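You operate a simulated robot arm through the tools that you are given. There is no shell and no other tool. Be economical: measure what you need, move in short steps, check, and stop when the job is done.

The job below is to be done with a simulated robot arm. You get a single attempt, and the scene is never put back.

TASK
Tidy up at the worktop over the cooker bay. At the end: two of the pegs from the worktop over the cooker bay are on top of the orange biscuit box (marked "BISCUITS"); the white milk jug from the worktop over the cooker bay is on the worktop over the window bay; the yellow cup from the worktop over the cooker bay is on the worktop over the window bay; whatever was shut is shut again. Leave all else as you found it, and nothing knocked over.

Only the result counts: the job must be done as asked and must still hold three seconds after the hand-in. Knocking over, shifting, dropping, spilling or breaking anything else fails it.

THE ROBOT
A 7-joint arm with a two-finger parallel gripper, fixed in place. Base frame: the origin is at the foot of the arm, x ahead of it, y to its left, z up; the work surface is at about z = 0.91. Units: m, degrees, N and s.
With the tool pointing down near the work surface it reaches from about 0.24 to 0.68 m from the base axis. Its first joint turns from -66.0 to 66.0 degrees. Payload 2.4 kg.
The TCP is the grasp point between the finger pads, 0.03 m short of the fingertips. In the tool frame z runs along the fingers and y along their closing line. The gripper opens to 0.094 m. The fingers are 0.028 m wide and 0.01 m thick; the gripper's body (0.05 by 0.096 m) begins 0.055 m behind the TCP.
Orientation is told as [roll, pitch, yaw] about the base's x, y, z axes, in that order, counted from this pose: with the fingers straight down and closing along the base's y, the tool's x points along the base's -x, its y along +y and its z along -z.

THE INTERFACE
- The arm moves only by the tool servo_tool. Its argument "increments" is a list of rows, each a list of 3 entries, a list of its own where there are three numbers: the turn, a rotation vector about the tool's x, y, z in units of 45 degrees (1.0 is 45 degrees), then the shift along the tool's x, y, z in units of 100 mm (1.0 is 100 mm), then the gripper command, from -1 (shut) to 1 (fully open), values between in proportion. In form: [[[wx, wy, wz], [tx, ty, tz], gripper], ...]. A call has 1 to 8 rows; each row is the pose to reach, as a shift and turn from the pose commanded when the call began, along the tool's axes at that moment. A call with a number of a shift or a turn outside -1 to 1 is refused whole. Rows are played at 5 a second. More than 0.05 m and 8.6 degrees between two rows, or a gripper value outside its range, and nothing of the call is played. Where a pose cannot be reached the arm comes as near as it can. A force on the tool above 40 N (or 10 N above the force at the start of the call, whichever is more), or a blocked arm, ends the call early, and 0.2 s more pass. Each finger travels about 0.153 m/s and halts on what it meets, pressing with about 40 N; the grip force reading is that of the motor and also rises with nothing between the fingers. The clock runs only during rows and for 0.2 s after the last one: add rows that repeat a pose to give the fingers time. The reply holds the time, the measured pose of the TCP, the force on the tool along the base axes, the opening and the grip force, in the units named above and with some noise.
- Cameras (640 x 400 px; columns grow to the right, rows downward): "scene" is fixed at [0.0325, 0.4693, 1.4346]; the picture's right is [-0.79, -0.61, 0.00], its down [-0.39, 0.51, -0.77] and it looks along [0.47, -0.61, -0.64] (base axes); focal length 302 px, centre (320, 200). "wrist" rides on the gripper at [0.076, 0.014, -0.103] in the tool frame; the picture's right is [-0.18, 0.98, 0.00], its down [-0.75, -0.14, -0.64] and it looks along [-0.63, -0.12, 0.77] (tool axes); focal length 243 px, centre (320, 200). There is no depth. A picture from a camera that has moved, and an enlarged one, comes with that camera's place and axes in the base frame and with its lens.
- snapshot(camera): a new picture of that camera. No time passes.
- inspect(camera, box): a new picture of the part [left, top, right, bottom] of that camera's present view, enlarged. No time passes.
- finish_job(): hands the job in; it is judged then, once.

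Work in short steps. Places have to be worked out from the pictures, the camera data and where the tool is seen: move nearer, look again, correct. Check each grasp and each placing, and mend what went wrong. You have 120 turns and 84 pictures in all, those below and enlarged ones among them. Open the gripper and draw the arm clear of the work before you hand the job in, unless the task says otherwise; then end with one line.

The tools are called after ">>>" as a command line: name --argument value ..., lists and objects as JSON in quotes. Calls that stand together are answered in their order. servo_tool: Moves the arm, as the interface text tells. Its arguments: {"type":"object","properties":{"increments":{"type":"array","items":{"type":"array"}}},"required":["increments"]} The other tools are called the same way: snapshot (camera) takes a picture; inspect (camera, box) takes an enlarged picture of a part of a camera's view; finish_job () hands the job in.

At the start:

```text
clock: 0.0
tcp_pos: [0.3015, 0.1105, 1.2297]
ee_rot: [0.1, 0.0, 0.0]
contact_force: [0.5, 0.4, -0.3]
grip_width: 0.094
finger_force: 0.0
```

scene: 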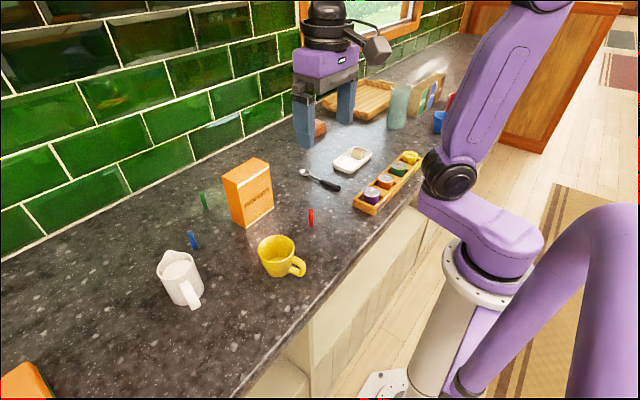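
wrist: 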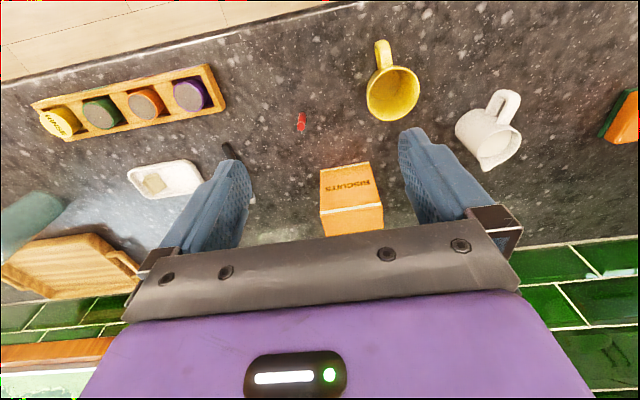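

The scene shows the jug, cup, three pegs and the box on the left (y>0), and the window further along at -y. I'll enlarge both halves of the view first.

>>> inspect --camera "scene" --box '[280, 0, 520, 200]'

>>> inspect --camera "scene" --box '[130, 130, 370, 330]'

```text
2.00 times, centred on (400, 100) of scene
camera zoom: at [0.0325, 0.4693, 1.4346], right [-0.79, -0.61, 0.0], down [-0.39, 0.51, -0.77], along [0.47, -0.61, -0.64], focal length 604 px, centre (160, 400)
```

zoom: 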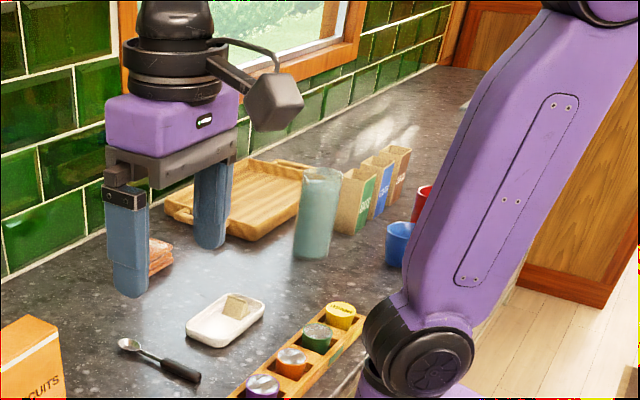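

```text
2.00 times, centred on (250, 230) of scene
camera zoom: at [0.0325, 0.4693, 1.4346], right [-0.79, -0.61, 0.0], down [-0.39, 0.51, -0.77], along [0.47, -0.61, -0.64], focal length 604 px, centre (460, 140)
```

zoom: 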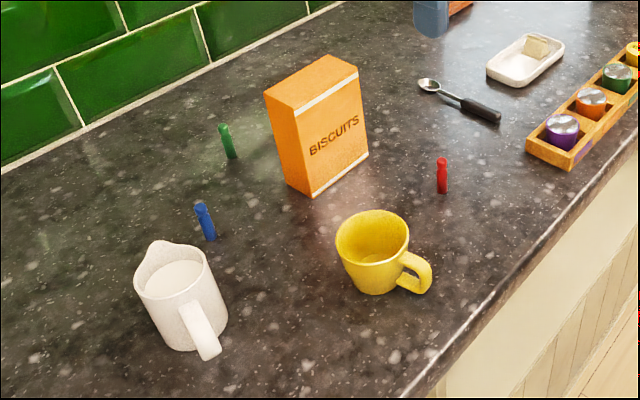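

I'll turn the wrist camera towards the window side and move that way at height to survey the destination.

>>> servo_tool --increments '[[[0, 0, 0.16], [0, -0.2, 0], 1], [[0, 0, 0.33], [0, -0.4, 0], 1], [[0, 0, 0.5], [0, -0.6, 0], 1], [[0, 0, 0.66], [0, -0.8, 0], 1], [[0, 0, 0.83], [0, -1, 0], 1], [[0, 0, 1], [0, -1, 0], 1]]'

>>> snapshot --camera "wrist"

```text
clock: 1.4
tcp_pos: [0.3018, 0.0094, 1.2294]
ee_rot: [0.0, 0.0, -45.1]
contact_force: [0.2, 0.6, 0.0]
grip_width: 0.094
finger_force: 0.0
```

```text
79 pictures are left
camera wrist: at [0.2589, 0.0738, 1.3316], right [0.83, 0.56, 0.0], down [0.43, -0.63, 0.64], along [0.36, -0.53, -0.77], focal length 243 px, centre (320, 200)
```

wrist: 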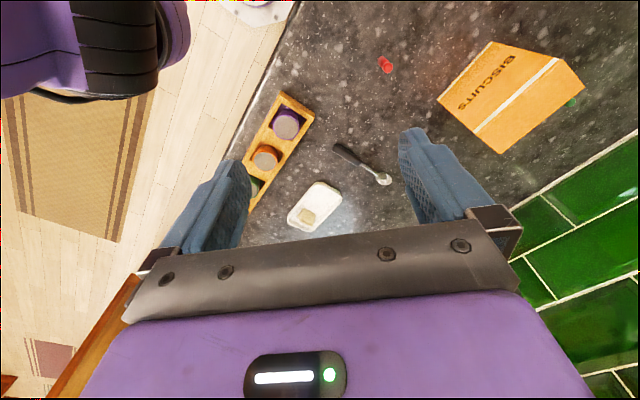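

Next I move straight along -y (tool -x and -y together) to look further towards the window bay.

>>> servo_tool --increments '[[[0, 0, 0], [-0.25, -0.25, 0], 1], [[0, 0, 0], [-0.5, -0.5, 0], 1], [[0, 0, 0], [-0.75, -0.75, 0], 1], [[0, 0, 0], [-1, -1, 0], 1]]'

>>> servo_tool --increments '[[[0, 0, 0], [-0.25, -0.25, 0], 1], [[0, 0, 0], [-0.5, -0.5, 0], 1], [[0, 0, 0], [-0.75, -0.75, 0], 1], [[0, 0, 0], [-1, -1, 0], 1]]'

>>> snapshot --camera "wrist"

>>> snapshot --camera "scene"

```text
clock: 2.4
tcp_pos: [0.3014, -0.1306, 1.2292]
ee_rot: [0.0, 0.0, -44.8]
contact_force: [0.3, -0.3, -0.1]
grip_width: 0.0939
finger_force: 0.0
```

```text
clock: 3.4
tcp_pos: [0.3006, -0.2731, 1.2299]
ee_rot: [0.0, 0.1, -45.0]
contact_force: [0.0, -0.5, -0.1]
grip_width: 0.0941
finger_force: 0.0
```

```text
78 pictures are left
camera wrist: at [0.2588, -0.2088, 1.3319], right [0.83, 0.56, 0.0], down [0.43, -0.63, 0.64], along [0.36, -0.53, -0.77], focal length 243 px, centre (320, 200)
```

wrist: 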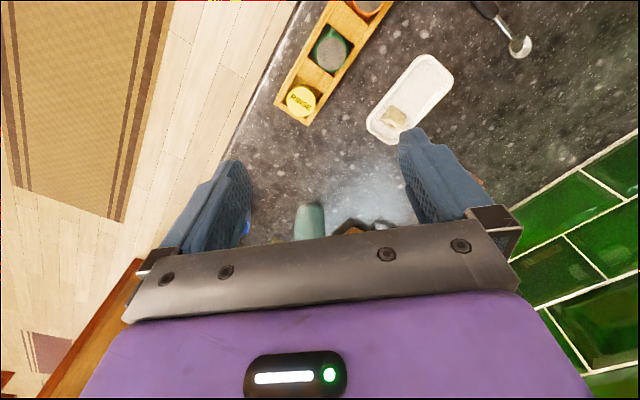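

```text
77 pictures are left
```

scene: 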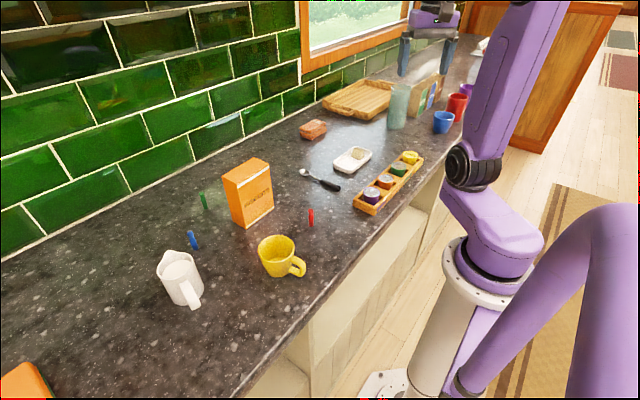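

I'll enlarge the cabinet front under the worktop, which may show where one bay ends and the next begins, and the free area near the cups.

>>> inspect --camera "scene" --box '[370, 50, 500, 150]'

>>> inspect --camera "scene" --box '[240, 160, 480, 400]'

```text
4.00 times, centred on (435, 100) of scene
camera zoom: at [0.0325, 0.4693, 1.4346], right [-0.79, -0.61, 0.0], down [-0.39, 0.51, -0.77], along [0.47, -0.61, -0.64], focal length 1209 px, centre (-140, 600)
```

zoom: 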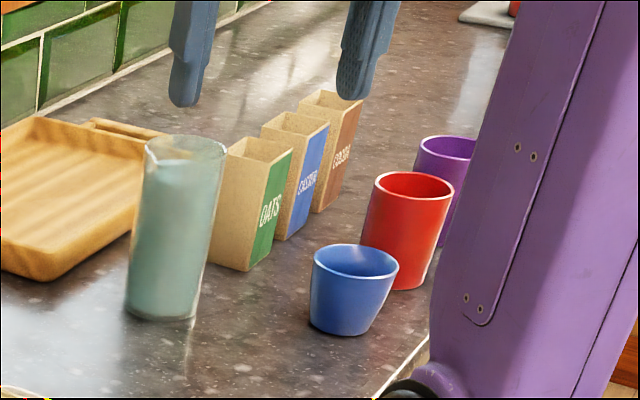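

```text
1.67 times, centred on (360, 280) of scene
camera zoom: at [0.0325, 0.4693, 1.4346], right [-0.79, -0.61, 0.0], down [-0.39, 0.51, -0.77], along [0.47, -0.61, -0.64], focal length 504 px, centre (253, 67)
```

zoom: 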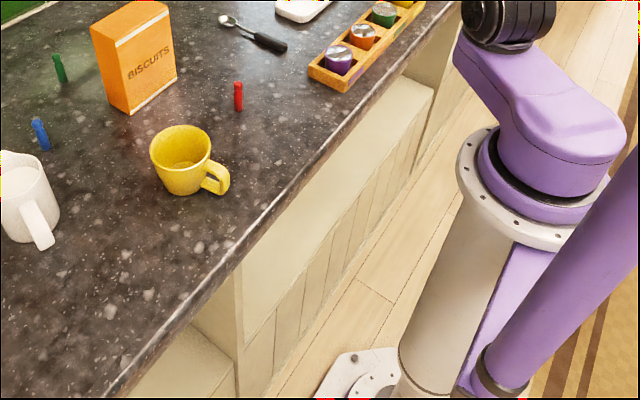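

>>> inspect --camera "scene" --box '[385, 130, 485, 230]'

>>> inspect --camera "scene" --box '[220, 280, 340, 400]'

```text
4.00 times, centred on (435, 180) of scene
camera zoom: at [0.0325, 0.4693, 1.4346], right [-0.79, -0.61, 0.0], down [-0.39, 0.51, -0.77], along [0.47, -0.61, -0.64], focal length 1209 px, centre (-140, 280)
```

zoom: 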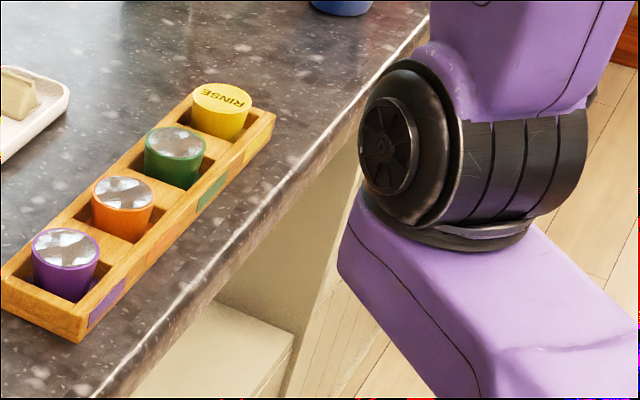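

```text
3.33 times, centred on (280, 340) of scene
camera zoom: at [0.0325, 0.4693, 1.4346], right [-0.79, -0.61, 0.0], down [-0.39, 0.51, -0.77], along [0.47, -0.61, -0.64], focal length 1007 px, centre (453, -267)
```

zoom: 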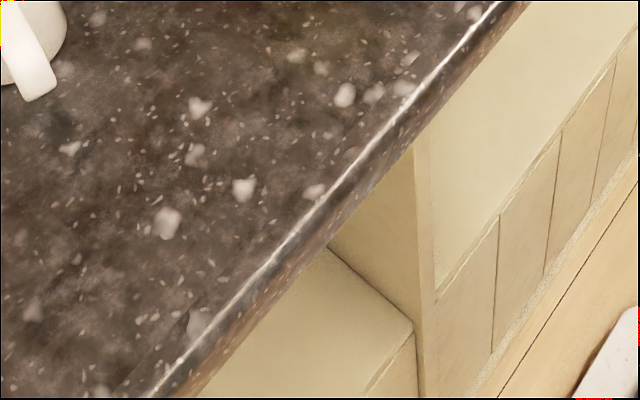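

A divider may sit near y≈-0.43, but it is partly hidden. I'll pull the wrist camera back in front of the worktop edge to see the fronts.

>>> servo_tool --increments '[[[0, 0, 0], [0.3, -0.3, 0.1], 1], [[0, 0, 0], [0.6, -0.6, 0.2], 1], [[0, 0, 0], [0.8, -0.8, 0.3], 1], [[0, 0, 0], [1, -1, 0.4], 1]]'

>>> snapshot --camera "wrist"

```text
clock: 4.4
tcp_pos: [0.1584, -0.2729, 1.1905]
ee_rot: [0.1, 0.0, -44.9]
contact_force: [0.5, 0.5, -0.3]
grip_width: 0.094
finger_force: 0.0
```

```text
72 pictures are left
camera wrist: at [0.1165, -0.2094, 1.2925], right [0.82, 0.57, 0.0], down [0.43, -0.63, 0.64], along [0.36, -0.53, -0.77], focal length 243 px, centre (320, 200)
```

wrist: 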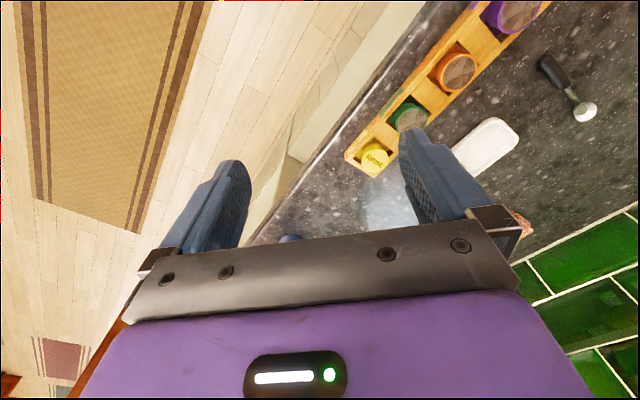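

>>> inspect --camera "wrist" --box '[240, 80, 400, 250]'

>>> snapshot --camera "scene"

```text
2.35 times, centred on (320, 165) of wrist
camera zoom: at [0.1165, -0.2094, 1.2925], right [0.82, 0.57, 0.0], down [0.43, -0.63, 0.64], along [0.36, -0.53, -0.77], focal length 571 px, centre (320, 282)
```

zoom: 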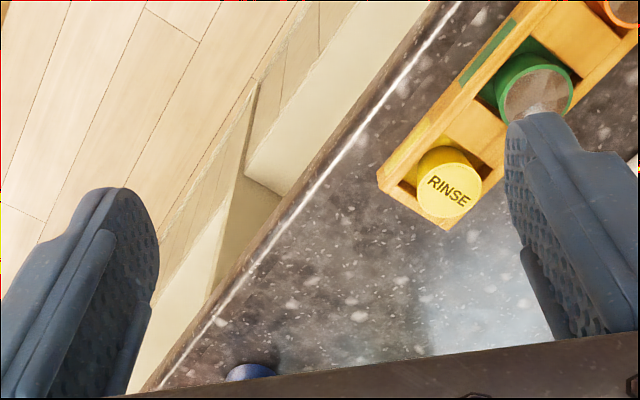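

```text
70 pictures are left
```

scene: 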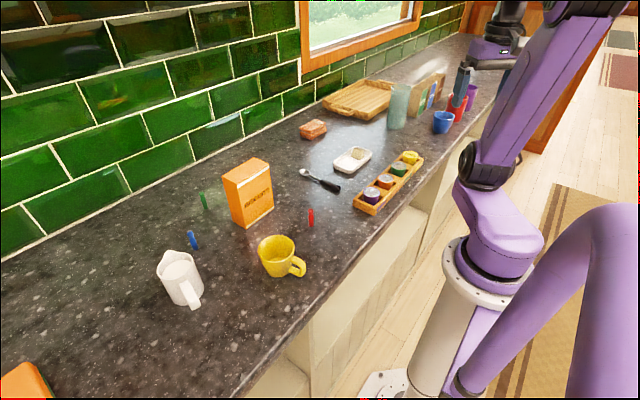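

The fronts only show niche dividers, so I'll place both items well over to the window side (y≲-0.48). I'll move the camera over that spot to measure the free space.

>>> servo_tool --increments '[[[0, 0, 0], [-0.3, 0.04, 0], 1], [[0, 0, 0], [-0.6, 0.08, 0], 1], [[0, 0, 0], [-0.9, 0.12, 0], 1]]'

>>> servo_tool --increments '[[[0, 0, 0.17], [-0.15, 0.02, 0], 1], [[0, 0, 0.34], [-0.3, 0.04, 0], 1], [[0, 0, 0.51], [-0.45, 0.08, 0], 1], [[0, 0, 0.68], [-0.6, 0.1, 0], 1], [[0, 0, 0.85], [-0.7, 0.12, 0], 1], [[0, 0, 1], [-0.7, 0.12, 0], 1]]'

>>> snapshot --camera "wrist"

```text
clock: 5.2
tcp_pos: [0.2327, -0.327, 1.1915]
ee_rot: [-0.1, 0.0, -45.1]
contact_force: [-0.7, -0.2, 0.2]
grip_width: 0.0941
finger_force: 0.0
```

```text
clock: 6.6
tcp_pos: [0.2887, -0.369, 1.189]
ee_rot: [0.1, 0.0, -90.1]
contact_force: [0.4, -0.2, 0.2]
grip_width: 0.0939
finger_force: 0.2
```

```text
69 pictures are left
camera wrist: at [0.3058, -0.2931, 1.2915], right [0.98, -0.19, 0.0], down [-0.14, -0.75, 0.64], along [-0.12, -0.63, -0.77], focal length 243 px, centre (320, 200)
```

wrist: 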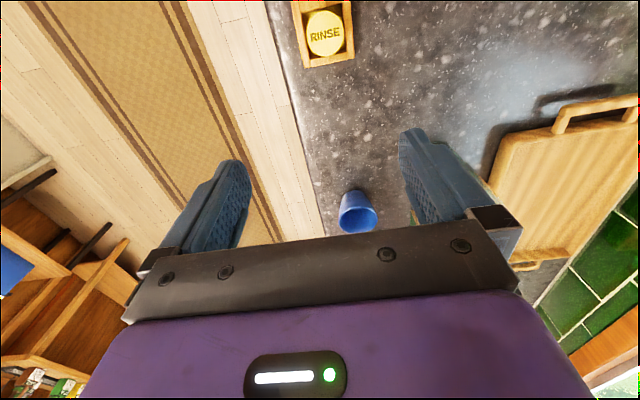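

Free space found: place A ≈ (0.29,-0.52) and place B ≈ (0.375,-0.455). Now I head back to the red peg.

>>> servo_tool --increments '[[[0, 0, -0.17], [0.2, 0.1, 0], 1], [[0, 0, -0.34], [0.4, 0.2, 0], 1], [[0, 0, -0.51], [0.6, 0.3, 0], 1], [[0, 0, -0.68], [0.8, 0.4, 0], 1], [[0, 0, -0.85], [1, 0.5, 0], 1], [[0, 0, -1], [1, 0.5, 0], 1]]'

>>> servo_tool --increments '[[[0, 0, 0], [0.3, 0.3, 0], 0], [[0, 0, 0], [0.6, 0.6, 0], 0], [[0, 0, 0], [0.9, 0.9, 0], 0], [[0, 0, 0], [1, 1, 0], 0]]'

>>> servo_tool --increments '[[[0, 0, 0], [0.2, 0.25, 0.2], 0], [[0, 0, 0], [0.4, 0.5, 0.4], 0], [[0, 0, 0], [0.6, 0.75, 0.6], 0], [[0, 0, 0], [0.8, 1, 0.8], 0]]'

>>> snapshot --camera "wrist"

```text
clock: 8.0
tcp_pos: [0.3403, -0.2691, 1.1895]
ee_rot: [-0.1, 0.0, -44.8]
contact_force: [-0.3, -0.5, 0.5]
grip_width: 0.0941
finger_force: 0.1
```

```text
clock: 9.0
tcp_pos: [0.3394, -0.1269, 1.189]
ee_rot: [0.0, 0.0, -44.9]
contact_force: [0.8, 0.0, 0.3]
grip_width: 0.0469
finger_force: 0.0
```

```text
clock: 10.0
tcp_pos: [0.3538, -0.0006, 1.11]
ee_rot: [-0.1, 0.0, -45.1]
contact_force: [0.4, -0.1, -0.4]
grip_width: 0.0467
finger_force: 0.0
```

```text
68 pictures are left
camera wrist: at [0.3113, 0.0633, 1.2115], right [0.83, 0.56, 0.0], down [0.43, -0.63, 0.64], along [0.36, -0.53, -0.77], focal length 243 px, centre (320, 200)
```

wrist: 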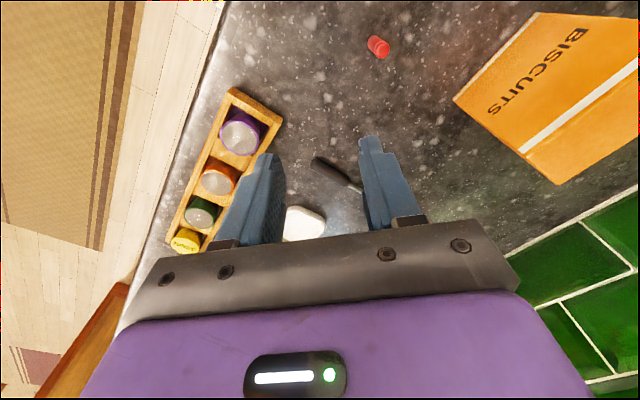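

The red peg stands at about (0.377, 0.064), roughly 50 mm tall. I'll move above it and check the alignment.

>>> servo_tool --increments '[[[0, 0, 0], [0.15, 0.31, 0.2], 0], [[0, 0, 0], [0.297, 0.622, 0.4], 0], [[0, 0, 0], [0.297, 0.622, 0.7], 0], [[0, 0, 0], [0.297, 0.622, 0.9], 0]]'

>>> snapshot --camera "wrist"

>>> inspect --camera "scene" --box '[250, 130, 370, 230]'

```text
clock: 11.0
tcp_pos: [0.3775, 0.0645, 1.0206]
ee_rot: [0.0, 0.0, -45.0]
contact_force: [0.8, -0.3, -0.9]
grip_width: 0.0469
finger_force: 0.1
```

```text
67 pictures are left
camera wrist: at [0.3349, 0.1291, 1.1219], right [0.83, 0.56, 0.0], down [0.43, -0.63, 0.64], along [0.36, -0.53, -0.77], focal length 243 px, centre (320, 200)
```

wrist: 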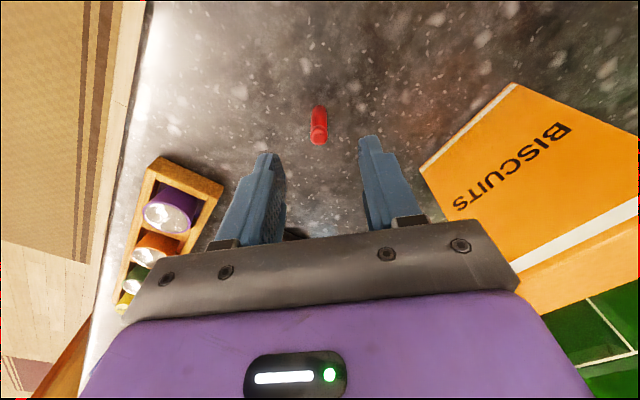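

```text
4.00 times, centred on (310, 180) of scene
camera zoom: at [0.0325, 0.4693, 1.4346], right [-0.79, -0.61, 0.0], down [-0.39, 0.51, -0.77], along [0.47, -0.61, -0.64], focal length 1209 px, centre (360, 280)
```

zoom: 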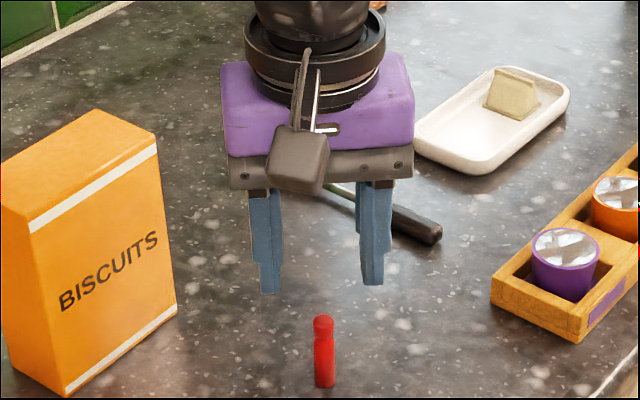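

Alignment looks right; the peg is at about (0.376,0.066). I'll go down, close, then lift.

>>> servo_tool --increments '[[[0, 0, 0], [0, 0.01, 0.25], 0], [[0, 0, 0], [0, 0.01, 0.5], 0], [[0, 0, 0], [0, 0.01, 0.73], 0], [[0, 0, 0], [0, 0.01, 0.73], 0], [[0, 0, 0], [0, 0.01, 0.73], -0.5], [[0, 0, 0], [0, 0.01, 0.73], -1], [[0, 0, 0], [0, 0.01, 0.73], -1]]'

>>> inspect --camera "scene" --box '[250, 130, 370, 230]'

```text
clock: 12.6
tcp_pos: [0.3778, 0.0649, 0.9474]
ee_rot: [0.1, -0.1, -45.0]
contact_force: [-0.3, 0.3, 0.1]
grip_width: 0.0104
finger_force: 40.3
```

```text
4.00 times, centred on (310, 180) of scene
camera zoom: at [0.0325, 0.4693, 1.4346], right [-0.79, -0.61, 0.0], down [-0.39, 0.51, -0.77], along [0.47, -0.61, -0.64], focal length 1209 px, centre (360, 280)
```

zoom: 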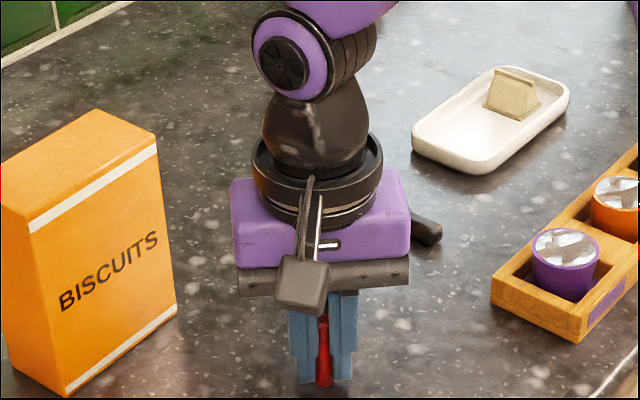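

The red peg is held (10 mm). I lift it straight up, then move over the box top (≈x 0.497–0.55, y 0.062–0.163, z≈1.037).

>>> servo_tool --increments '[[[0, 0, 0], [0, 0, -0.3], -1], [[0, 0, 0], [0, 0, -0.6], -1], [[0, 0, 0], [0, 0, -0.9], -1], [[0, 0, 0], [0, 0, -1], -1]]'

>>> servo_tool --increments '[[[0, 0, 0], [0, 0, -0.3], -1], [[0, 0, 0], [0, 0, -0.6], -1], [[0, 0, 0], [-0.2, 0.2, -0.9], -1], [[0, 0, 0], [-0.4, 0.5, -0.9], -1], [[0, 0, 0], [-0.6, 0.8, -0.9], -1], [[0, 0, 0], [-0.87, 1, -0.9], -1], [[0, 0, 0], [-0.87, 1, -0.9], -1]]'

>>> inspect --camera "scene" --box '[200, 100, 340, 230]'

>>> snapshot --camera "wrist"

```text
clock: 13.6
tcp_pos: [0.378, 0.0649, 1.0477]
ee_rot: [0.0, -0.1, -45.1]
contact_force: [0.7, 0.4, 0.3]
grip_width: 0.0103
finger_force: 40.0
```

```text
clock: 15.2
tcp_pos: [0.5116, 0.0753, 1.1361]
ee_rot: [-0.1, 0.1, -45.0]
contact_force: [-0.4, 0.4, 0.6]
grip_width: 0.0106
finger_force: 40.0
```

```text
3.08 times, centred on (270, 165) of scene
camera zoom: at [0.0325, 0.4693, 1.4346], right [-0.79, -0.61, 0.0], down [-0.39, 0.51, -0.77], along [0.47, -0.61, -0.64], focal length 930 px, centre (474, 308)
```

zoom: 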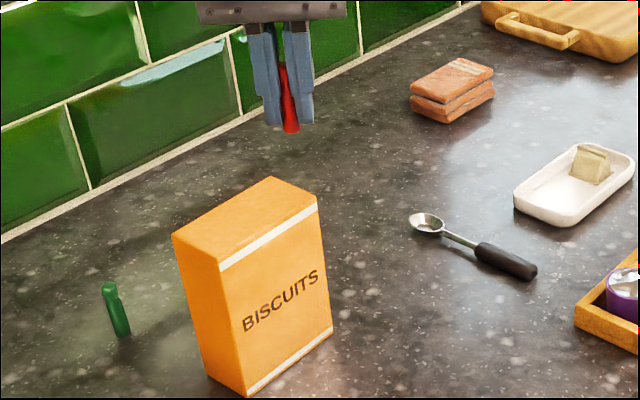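

```text
63 pictures are left
camera wrist: at [0.4684, 0.1382, 1.238], right [0.83, 0.56, 0.0], down [0.43, -0.63, 0.64], along [0.36, -0.53, -0.77], focal length 243 px, centre (320, 200)
```

wrist: 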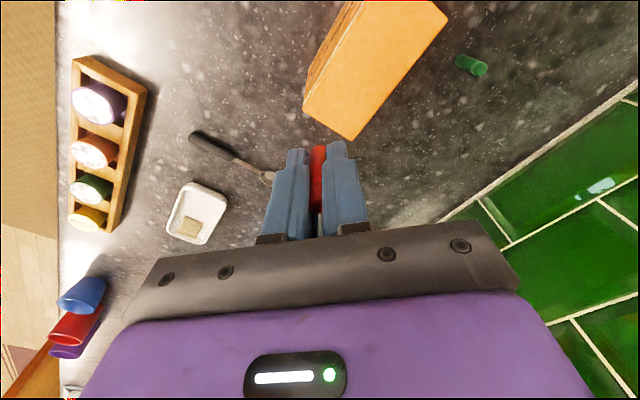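

Cross-checking both cameras, the box centre is about (0.522,0.12). I'll shift to (0.522,0.096) and lower to just above the top.

>>> servo_tool --increments '[[[0, 0, 0], [0.08, 0.22, 0], -1], [[0, 0, 0], [0.08, 0.22, 0.25], -1], [[0, 0, 0], [0.08, 0.22, 0.5], -1], [[0, 0, 0], [0.08, 0.22, 0.5], -1]]'

>>> inspect --camera "scene" --box '[220, 110, 310, 190]'

```text
clock: 16.2
tcp_pos: [0.5198, 0.0959, 1.0875]
ee_rot: [-0.1, 0.0, -45.1]
contact_force: [0.1, -0.2, 0.5]
grip_width: 0.0104
finger_force: 39.7
```

```text
5.00 times, centred on (265, 150) of scene
camera zoom: at [0.0325, 0.4693, 1.4346], right [-0.79, -0.61, 0.0], down [-0.39, 0.51, -0.77], along [0.47, -0.61, -0.64], focal length 1511 px, centre (595, 450)
```

zoom: 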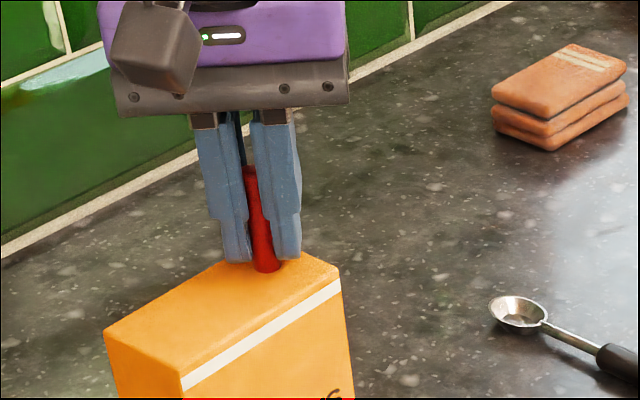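

>>> servo_tool --increments '[[[0, 0, 0], [0, 0, 0.04], -1], [[0, 0, 0], [0, 0, 0.07], -1], [[0, 0, 0], [0, 0, 0.1], -1], [[0, 0, 0], [0, 0, 0.1], -1]]'

>>> inspect --camera "scene" --box '[220, 110, 310, 190]'

```text
clock: 16.8
tcp_pos: [0.5229, 0.0946, 1.0867]
ee_rot: [0.6, -0.4, -45.0]
contact_force: [-2.5, -1.0, 8.6]
grip_width: 0.0105
finger_force: 40.0
stopped in row 3: the force on the tool passed its limit (the readings are from after the stop); the commanded pose is now the measured one
```

```text
5.00 times, centred on (265, 150) of scene
camera zoom: at [0.0323, 0.4693, 1.4346], right [-0.79, -0.61, 0.0], down [-0.39, 0.51, -0.77], along [0.47, -0.61, -0.64], focal length 1511 px, centre (595, 450)
```

zoom: 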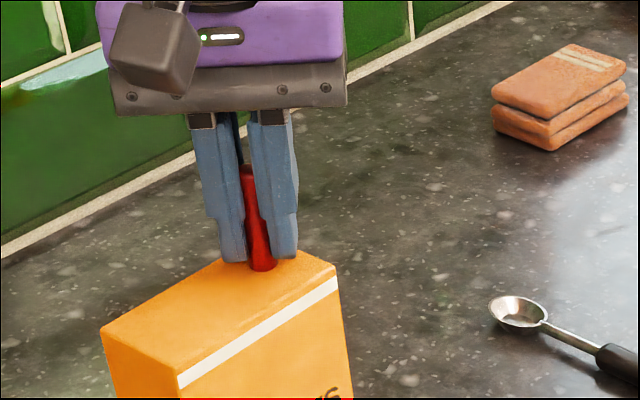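

The peg has touched the box top (top ≈1.05). I ease off 1.5 mm and open slightly to release.

>>> servo_tool --increments '[[[0, 0, 0], [0, 0, -0.015], -1], [[0, 0, 0], [0, 0, -0.015], -1]]'

>>> inspect --camera "scene" --box '[220, 110, 310, 190]'

```text
clock: 17.4
tcp_pos: [0.5215, 0.0955, 1.0862]
ee_rot: [0.5, -0.4, -45.1]
contact_force: [-0.6, 0.1, 4.5]
grip_width: 0.0105
finger_force: 40.1
```

```text
5.00 times, centred on (265, 150) of scene
camera zoom: at [0.0324, 0.4693, 1.4346], right [-0.79, -0.61, 0.0], down [-0.39, 0.51, -0.77], along [0.47, -0.61, -0.64], focal length 1511 px, centre (595, 450)
```

zoom: 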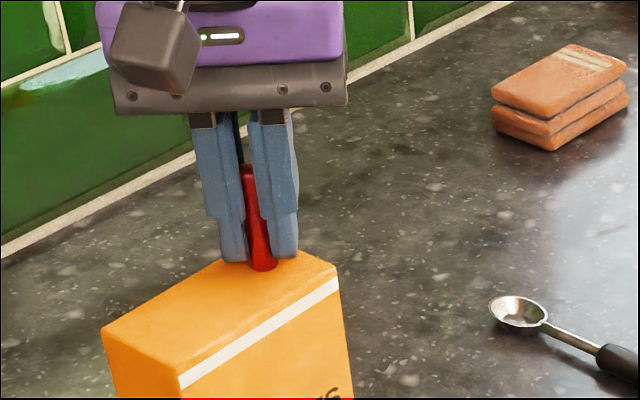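

>>> servo_tool --increments '[[[0, 0, 0], [0, 0, -0.01], -1], [[0, 0, 0], [0, 0, -0.01], -0.7], [[0, 0, 0], [0, 0, -0.01], -0.5], [[0, 0, 0], [0, 0, -0.01], -0.5], [[0, 0, 0], [0, 0, -0.01], -0.5]]'

>>> inspect --camera "scene" --box '[220, 110, 310, 190]'

```text
clock: 18.6
tcp_pos: [0.5229, 0.0952, 1.0869]
ee_rot: [0.5, -0.4, -45.0]
contact_force: [-0.4, -0.1, -0.2]
grip_width: 0.0237
finger_force: 0.1
```

```text
5.00 times, centred on (265, 150) of scene
camera zoom: at [0.0325, 0.4693, 1.4346], right [-0.79, -0.61, 0.0], down [-0.39, 0.51, -0.77], along [0.47, -0.61, -0.64], focal length 1511 px, centre (595, 450)
```

zoom: 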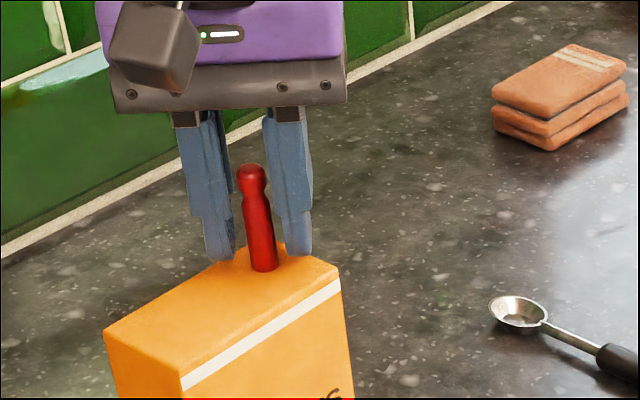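

The red peg stands on the box. I'll lift clear (levelling the tool) and move towards the blue peg at about (0.532,0.284).

>>> servo_tool --increments '[[[0, 0, 0], [0, 0, -0.2], -0.4], [[0, 0, 0], [0, 0, -0.4], -0.2], [[0, 0, 0], [0, 0, -0.7], 0], [[0.014, 0, 0], [0, 0, -0.9], 0], [[0.014, 0, 0], [0, 0, -0.9], 0]]'

>>> servo_tool --increments '[[[0, 0, 0], [0.25, 0.25, 0], 0], [[0, 0, 0], [0.5, 0.5, 0], 0], [[0, 0, 0], [0.75, 0.75, 0], 0], [[0, 0, 0], [0.8, 0.9, 0.3], 0], [[0, 0, 0], [0.8, 0.9, 0.6], 0]]'

>>> snapshot --camera "wrist"

>>> snapshot --camera "scene"

```text
clock: 19.8
tcp_pos: [0.5218, 0.0953, 1.1793]
ee_rot: [-0.2, -0.4, -45.0]
contact_force: [0.0, 0.5, -0.5]
grip_width: 0.0471
finger_force: 0.1
```

```text
clock: 21.0
tcp_pos: [0.5273, 0.2148, 1.1159]
ee_rot: [-0.1, -0.4, -45.1]
contact_force: [-0.2, 0.5, -1.2]
grip_width: 0.0469
finger_force: 0.1
```

```text
58 pictures are left
camera wrist: at [0.4838, 0.2786, 1.2167], right [0.83, 0.56, 0.0], down [0.43, -0.63, 0.65], along [0.36, -0.53, -0.76], focal length 243 px, centre (320, 200)
```

wrist: 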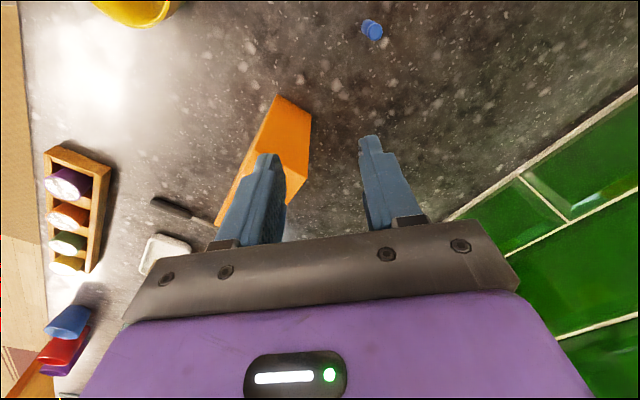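

```text
57 pictures are left
```

scene: 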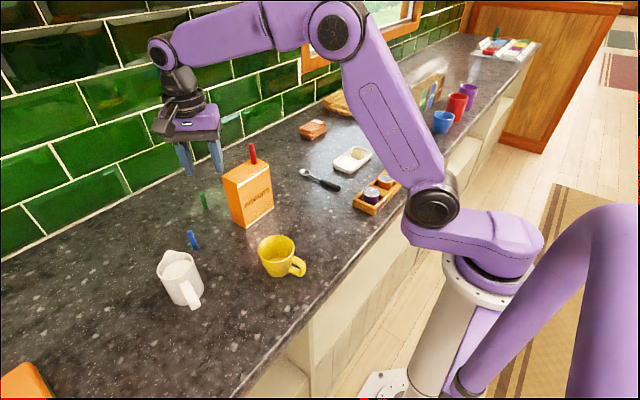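

The blue peg is at about (0.534,0.285). I'll move above it and check.

>>> servo_tool --increments '[[[0, 0, 0], [0.22, 0.27, 0.2], 0], [[0, 0, 0], [0.44, 0.54, 0.5], 0], [[0, 0, 0], [0.445, 0.545, 0.9], 0], [[0, 0, 0], [0.445, 0.545, 0.9], 0]]'

>>> snapshot --camera "wrist"

>>> inspect --camera "scene" --box '[130, 170, 250, 320]'

```text
clock: 22.0
tcp_pos: [0.532, 0.2825, 1.0258]
ee_rot: [-0.1, -0.4, -45.0]
contact_force: [-0.7, -0.3, 0.2]
grip_width: 0.0468
finger_force: 0.0
```

```text
56 pictures are left
camera wrist: at [0.49, 0.3464, 1.1286], right [0.83, 0.56, 0.0], down [0.43, -0.63, 0.65], along [0.36, -0.53, -0.76], focal length 243 px, centre (320, 200)
```

wrist: 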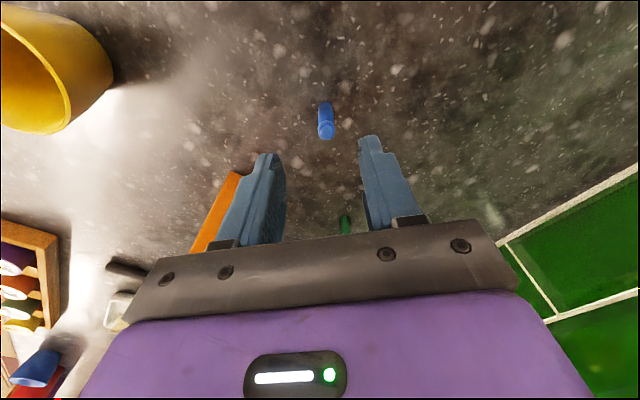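

```text
2.67 times, centred on (190, 245) of scene
camera zoom: at [0.0325, 0.4693, 1.4346], right [-0.79, -0.61, 0.0], down [-0.39, 0.51, -0.77], along [0.47, -0.61, -0.64], focal length 806 px, centre (667, 80)
```

zoom: 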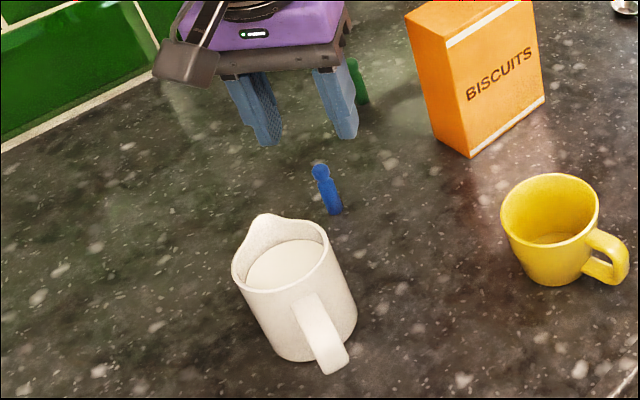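

The peg sits about 5 mm towards +tool y. I'll correct, descend and close.

>>> servo_tool --increments '[[[0, 0, 0], [0, 0.05, 0.25], 0], [[0, 0, 0], [0, 0.05, 0.5], 0], [[0, 0, 0], [0, 0.05, 0.78], 0], [[0, 0, 0], [0, 0.05, 0.78], 0], [[0, 0, 0], [0, 0.05, 0.78], -0.5], [[0, 0, 0], [0, 0.05, 0.78], -1], [[0, 0, 0], [0, 0.05, 0.78], -1]]'

>>> servo_tool --increments '[[[0, 0, 0], [0, 0, -0.3], -1], [[0, 0, 0], [0, 0, -0.6], -1], [[0, 0, 0], [0, 0, -0.9], -1], [[0, 0, 0], [0, 0, -1], -1]]'

>>> inspect --camera "scene" --box '[130, 130, 290, 260]'

```text
clock: 23.6
tcp_pos: [0.5394, 0.2868, 0.9478]
ee_rot: [-0.1, -0.4, -45.1]
contact_force: [0.4, -0.1, -0.3]
grip_width: 0.0104
finger_force: 39.9
```

```text
clock: 24.6
tcp_pos: [0.5404, 0.2872, 1.0491]
ee_rot: [-0.2, -0.5, -45.1]
contact_force: [0.0, -0.4, 0.4]
grip_width: 0.0103
finger_force: 39.9
```

```text
3.08 times, centred on (210, 195) of scene
camera zoom: at [0.0325, 0.4693, 1.4346], right [-0.79, -0.61, 0.0], down [-0.39, 0.51, -0.77], along [0.47, -0.61, -0.64], focal length 930 px, centre (658, 215)
```

zoom: 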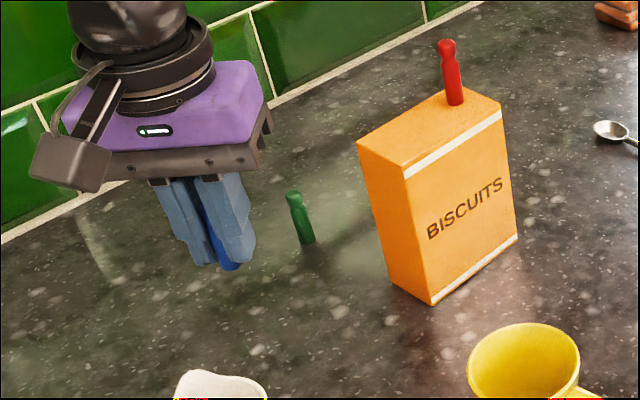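

The blue peg is held. I raise it and carry it over the box to about (0.523,0.147), away from the red peg.

>>> servo_tool --increments '[[[0, 0, 0], [0, 0, -0.4], -1], [[0, 0, 0], [0, 0, -0.8], -1], [[0, 0, 0], [-0.3, -0.3, -0.8], -1], [[0, 0, 0], [-0.6, -0.6, -0.8], -1], [[0, 0, 0], [-0.87, -0.9, -0.8], -1], [[0, 0, 0], [-0.87, -1, -0.8], -1], [[0, 0, 0], [-0.87, -1, -0.8], -1]]'

>>> servo_tool --increments '[[[0, 0, 0], [0, -0.11, 0], -1], [[0, 0, 0], [0, -0.11, 0.2], -1], [[0, 0, 0], [0, -0.11, 0.34], -1], [[0, 0, 0], [0, -0.11, 0.34], -1]]'

>>> inspect --camera "scene" --box '[200, 110, 300, 190]'

>>> snapshot --camera "wrist"

```text
clock: 26.2
tcp_pos: [0.529, 0.1548, 1.1288]
ee_rot: [-0.2, -0.3, -45.0]
contact_force: [1.8, -0.3, -0.3]
grip_width: 0.0103
finger_force: 39.7
```

```text
clock: 27.2
tcp_pos: [0.5212, 0.1481, 1.0943]
ee_rot: [-0.1, -0.4, -45.0]
contact_force: [0.2, -0.1, -0.3]
grip_width: 0.0106
finger_force: 40.3
```

```text
5.00 times, centred on (250, 150) of scene
camera zoom: at [0.0325, 0.4693, 1.4346], right [-0.79, -0.61, 0.0], down [-0.39, 0.51, -0.77], along [0.47, -0.61, -0.64], focal length 1511 px, centre (670, 450)
```

zoom: 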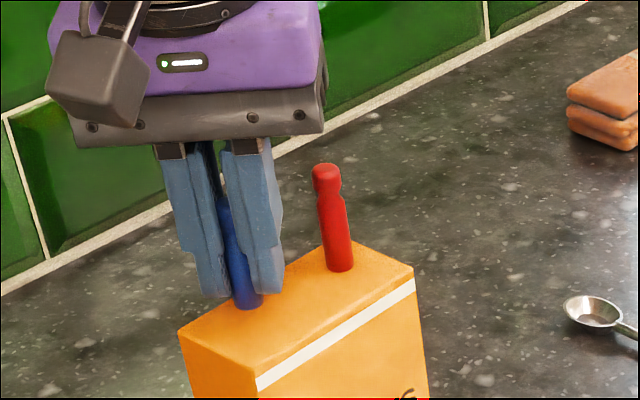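

```text
52 pictures are left
camera wrist: at [0.4787, 0.2123, 1.1961], right [0.83, 0.56, 0.0], down [0.43, -0.63, 0.65], along [0.36, -0.53, -0.76], focal length 243 px, centre (320, 200)
```

wrist: 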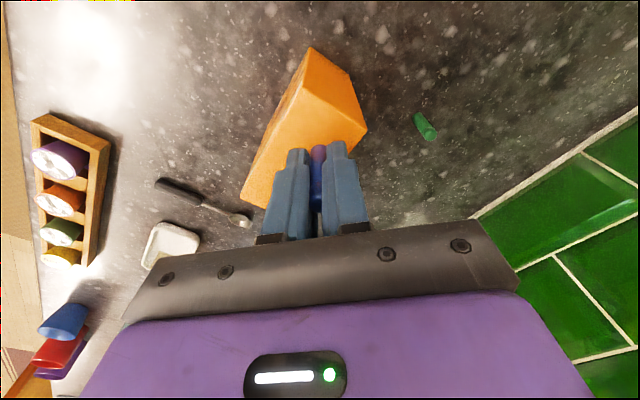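

>>> servo_tool --increments '[[[0, 0, 0], [0, 0, 0.02], -1], [[0, 0, 0], [0, 0, 0.04], -1], [[0, 0, 0], [0, 0, 0.05], -1], [[0, 0, 0], [0, 0, 0.05], -1]]'

>>> inspect --camera "scene" --box '[200, 110, 300, 190]'

```text
clock: 28.2
tcp_pos: [0.5217, 0.1478, 1.0891]
ee_rot: [-0.2, -0.4, -45.0]
contact_force: [-0.2, -0.9, 0.9]
grip_width: 0.0103
finger_force: 39.4
```

```text
5.00 times, centred on (250, 150) of scene
camera zoom: at [0.0325, 0.4693, 1.4346], right [-0.79, -0.61, 0.0], down [-0.39, 0.51, -0.77], along [0.47, -0.61, -0.64], focal length 1511 px, centre (670, 450)
```

zoom: 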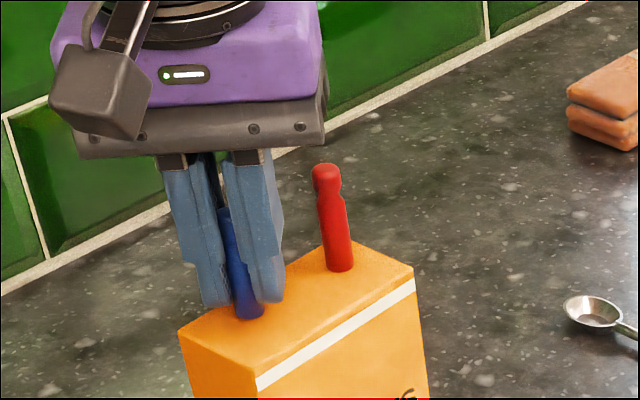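

Very near the contact height (≈1.0875). I lower 1.5 mm more and release gently, then look.

>>> servo_tool --increments '[[[0, 0, 0], [0, 0, 0.015], -1], [[0, 0, 0], [0, 0, 0.015], -1], [[0, 0, 0], [0, 0, 0.015], -0.7], [[0, 0, 0], [0, 0, 0.015], -0.5], [[0, 0, 0], [0, 0, 0.015], -0.5], [[0, 0, 0], [0, 0, 0.015], -0.5]]'

>>> inspect --camera "scene" --box '[200, 110, 300, 190]'

```text
clock: 29.6
tcp_pos: [0.5217, 0.1477, 1.0885]
ee_rot: [-0.1, -0.5, -45.0]
contact_force: [-0.6, 0.0, -0.3]
grip_width: 0.0235
finger_force: 0.1
```

```text
5.00 times, centred on (250, 150) of scene
camera zoom: at [0.0325, 0.4693, 1.4346], right [-0.79, -0.61, 0.0], down [-0.39, 0.51, -0.77], along [0.47, -0.61, -0.64], focal length 1511 px, centre (670, 450)
```

zoom: 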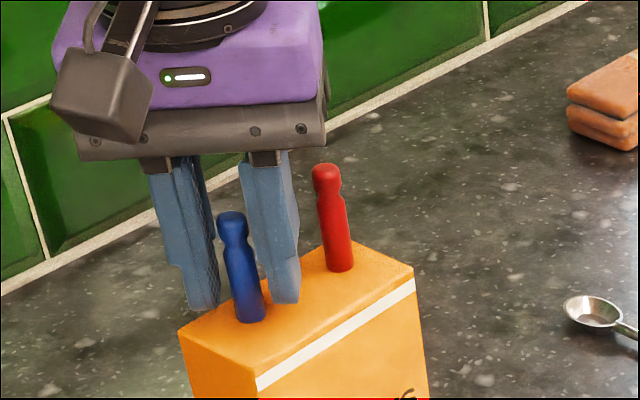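

Both pegs stand on the box. I lift clear, and head for the jug (axis ≈(0.445,0.358), handle towards -x), turning the tool to yaw -15.

>>> servo_tool --increments '[[[0, 0, 0], [0, 0, -0.2], -0.5], [[0, 0, 0], [0, 0, -0.45], -0.4], [[0, 0, 0], [0, 0, -0.7], -0.4], [[0, 0, 0], [0, 0, -1], -0.4], [[0, 0, 0], [0, 0, -1], -0.4]]'

>>> servo_tool --increments '[[[0, 0, -0.16], [0.25, 0.12, 0], 0], [[0, 0, -0.32], [0.5, 0.24, 0], 0.4], [[0, 0, -0.48], [0.75, 0.36, 0], 1], [[0, 0, -0.667], [1, 0.47, 0], 1], [[0, 0, -0.667], [1, 0.47, 0], 1]]'

>>> snapshot --camera "wrist"

>>> inspect --camera "scene" --box '[120, 110, 330, 320]'

```text
clock: 30.8
tcp_pos: [0.5204, 0.1494, 1.1892]
ee_rot: [-0.2, -0.4, -45.0]
contact_force: [-0.3, -1.1, 0.2]
grip_width: 0.0282
finger_force: 0.0
```

```text
clock: 32.0
tcp_pos: [0.4853, 0.2546, 1.1864]
ee_rot: [-0.3, -0.3, -14.9]
contact_force: [1.2, -0.3, -0.7]
grip_width: 0.0942
finger_force: 0.0
```

```text
49 pictures are left
camera wrist: at [0.4157, 0.2872, 1.2882], right [0.43, 0.9, 0.0], down [0.69, -0.33, 0.65], along [0.58, -0.28, -0.76], focal length 243 px, centre (320, 200)
```

wrist: 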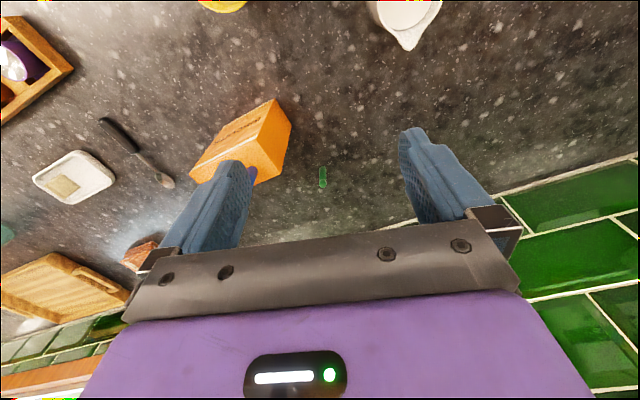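

```text
1.90 times, centred on (225, 215) of scene
camera zoom: at [0.0325, 0.4693, 1.4346], right [-0.79, -0.61, 0.0], down [-0.39, 0.51, -0.77], along [0.47, -0.61, -0.64], focal length 576 px, centre (501, 171)
```

zoom: 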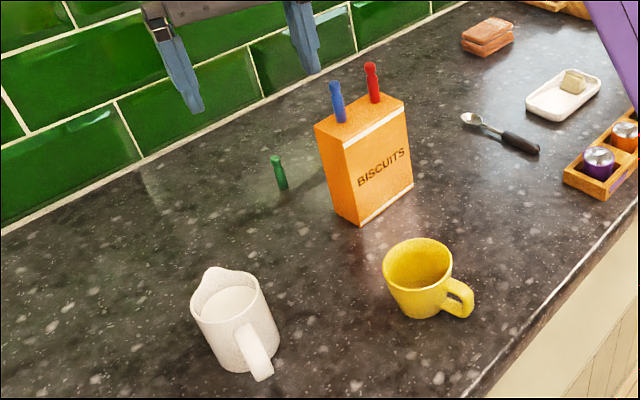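

>>> servo_tool --increments '[[[0, 0, 0], [0.16, 0.22, 0], 1], [[0, 0, 0], [0.32, 0.44, 0], 1], [[0, 0, 0], [0.48, 0.66, 0.2], 1], [[0, 0, 0], [0.65, 0.89, 0.5], 1], [[0, 0, 0], [0.65, 0.89, 0.7], 1]]'

>>> snapshot --camera "wrist"

>>> inspect --camera "scene" --box '[100, 180, 260, 320]'

```text
clock: 33.2
tcp_pos: [0.4447, 0.3539, 1.1154]
ee_rot: [-0.3, -0.2, -15.0]
contact_force: [-1.3, 0.6, -0.4]
grip_width: 0.094
finger_force: 0.0
```

```text
47 pictures are left
camera wrist: at [0.3745, 0.3885, 1.2174], right [0.43, 0.9, 0.0], down [0.69, -0.33, 0.65], along [0.58, -0.28, -0.76], focal length 243 px, centre (320, 200)
```

wrist: 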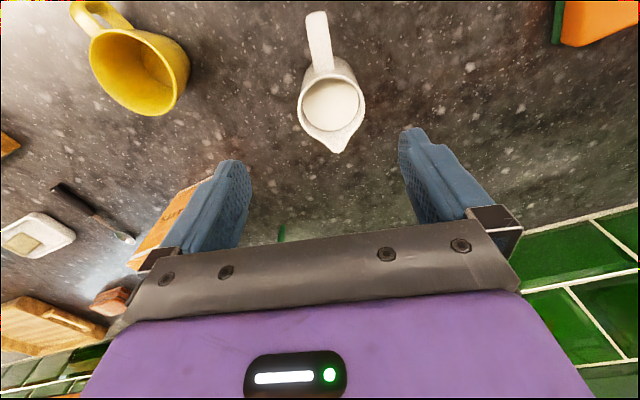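

```text
2.86 times, centred on (180, 250) of scene
camera zoom: at [0.0325, 0.4693, 1.4346], right [-0.79, -0.61, 0.0], down [-0.39, 0.51, -0.77], along [0.47, -0.61, -0.64], focal length 863 px, centre (720, 57)
```

zoom: 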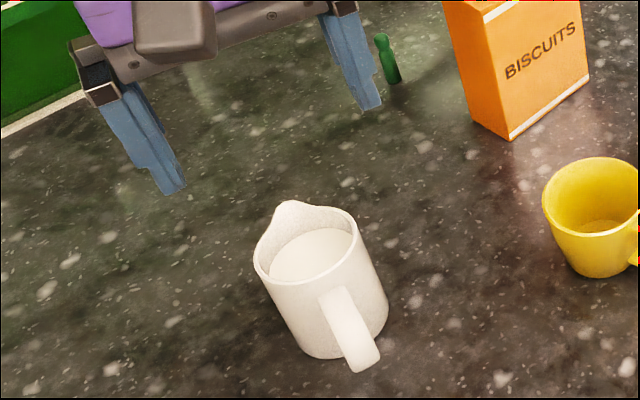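

The wrist camera puts the jug axis at about (0.45,0.364), 65 mm wide, handle aligned with the tool. I correct by 10 mm and lower to just above the rim to check.

>>> servo_tool --increments '[[[0, 0, 0], [-0.02, 0.1, 0.2], 1], [[0, 0, 0], [-0.02, 0.1, 0.4], 1], [[0, 0, 0], [-0.02, 0.1, 0.65], 1], [[0, 0, 0], [-0.02, 0.1, 0.65], 1]]'

>>> snapshot --camera "wrist"

>>> inspect --camera "scene" --box '[100, 180, 260, 320]'

```text
clock: 34.2
tcp_pos: [0.4489, 0.3641, 1.0529]
ee_rot: [-0.3, -0.3, -15.0]
contact_force: [0.1, 0.9, 0.2]
grip_width: 0.0939
finger_force: 0.0
```

```text
45 pictures are left
camera wrist: at [0.3802, 0.398, 1.1528], right [0.43, 0.9, 0.0], down [0.69, -0.33, 0.65], along [0.58, -0.28, -0.76], focal length 243 px, centre (320, 200)
```

wrist: 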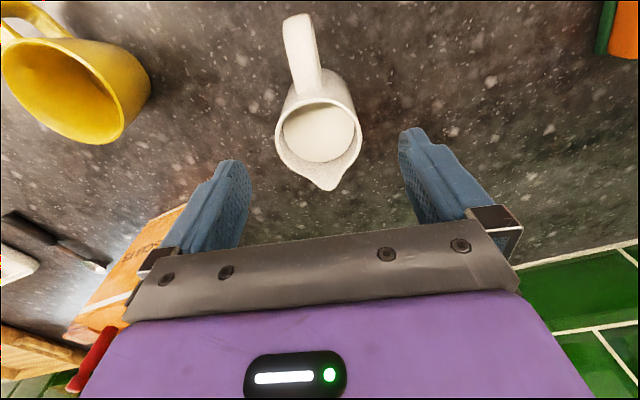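

```text
2.86 times, centred on (180, 250) of scene
camera zoom: at [0.0325, 0.4693, 1.4346], right [-0.79, -0.61, 0.0], down [-0.39, 0.51, -0.77], along [0.47, -0.61, -0.64], focal length 863 px, centre (720, 57)
```

zoom: 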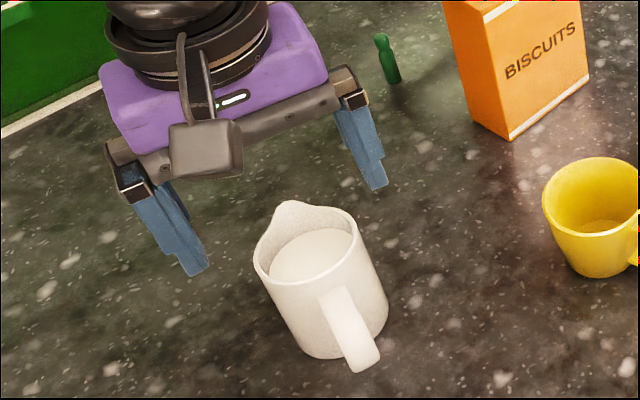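

Centred. I descend to z≈0.96 and close.

>>> servo_tool --increments '[[[0, 0, 0], [0, 0, 0.3], 1], [[0, 0, 0], [0, 0, 0.6], 1], [[0, 0, 0], [0, 0, 0.91], 1], [[0, 0, 0], [0, 0, 0.91], 1], [[0, 0, 0], [0, 0, 0.91], 0.6], [[0, 0, 0], [0, 0, 0.91], 0.3], [[0, 0, 0], [0, 0, 0.91], 0], [[0, 0, 0], [0, 0, 0.91], 0]]'

>>> inspect --camera "scene" --box '[100, 180, 260, 320]'

```text
clock: 36.0
tcp_pos: [0.4499, 0.3624, 0.9601]
ee_rot: [-0.3, -0.2, -15.1]
contact_force: [0.0, 0.6, 0.1]
grip_width: 0.0629
finger_force: 40.5
```

```text
2.86 times, centred on (180, 250) of scene
camera zoom: at [0.0325, 0.4693, 1.4346], right [-0.79, -0.61, 0.0], down [-0.39, 0.51, -0.77], along [0.47, -0.61, -0.64], focal length 863 px, centre (720, 57)
```

zoom: 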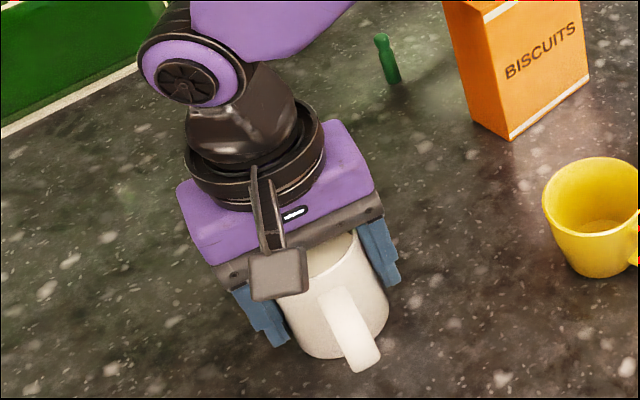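

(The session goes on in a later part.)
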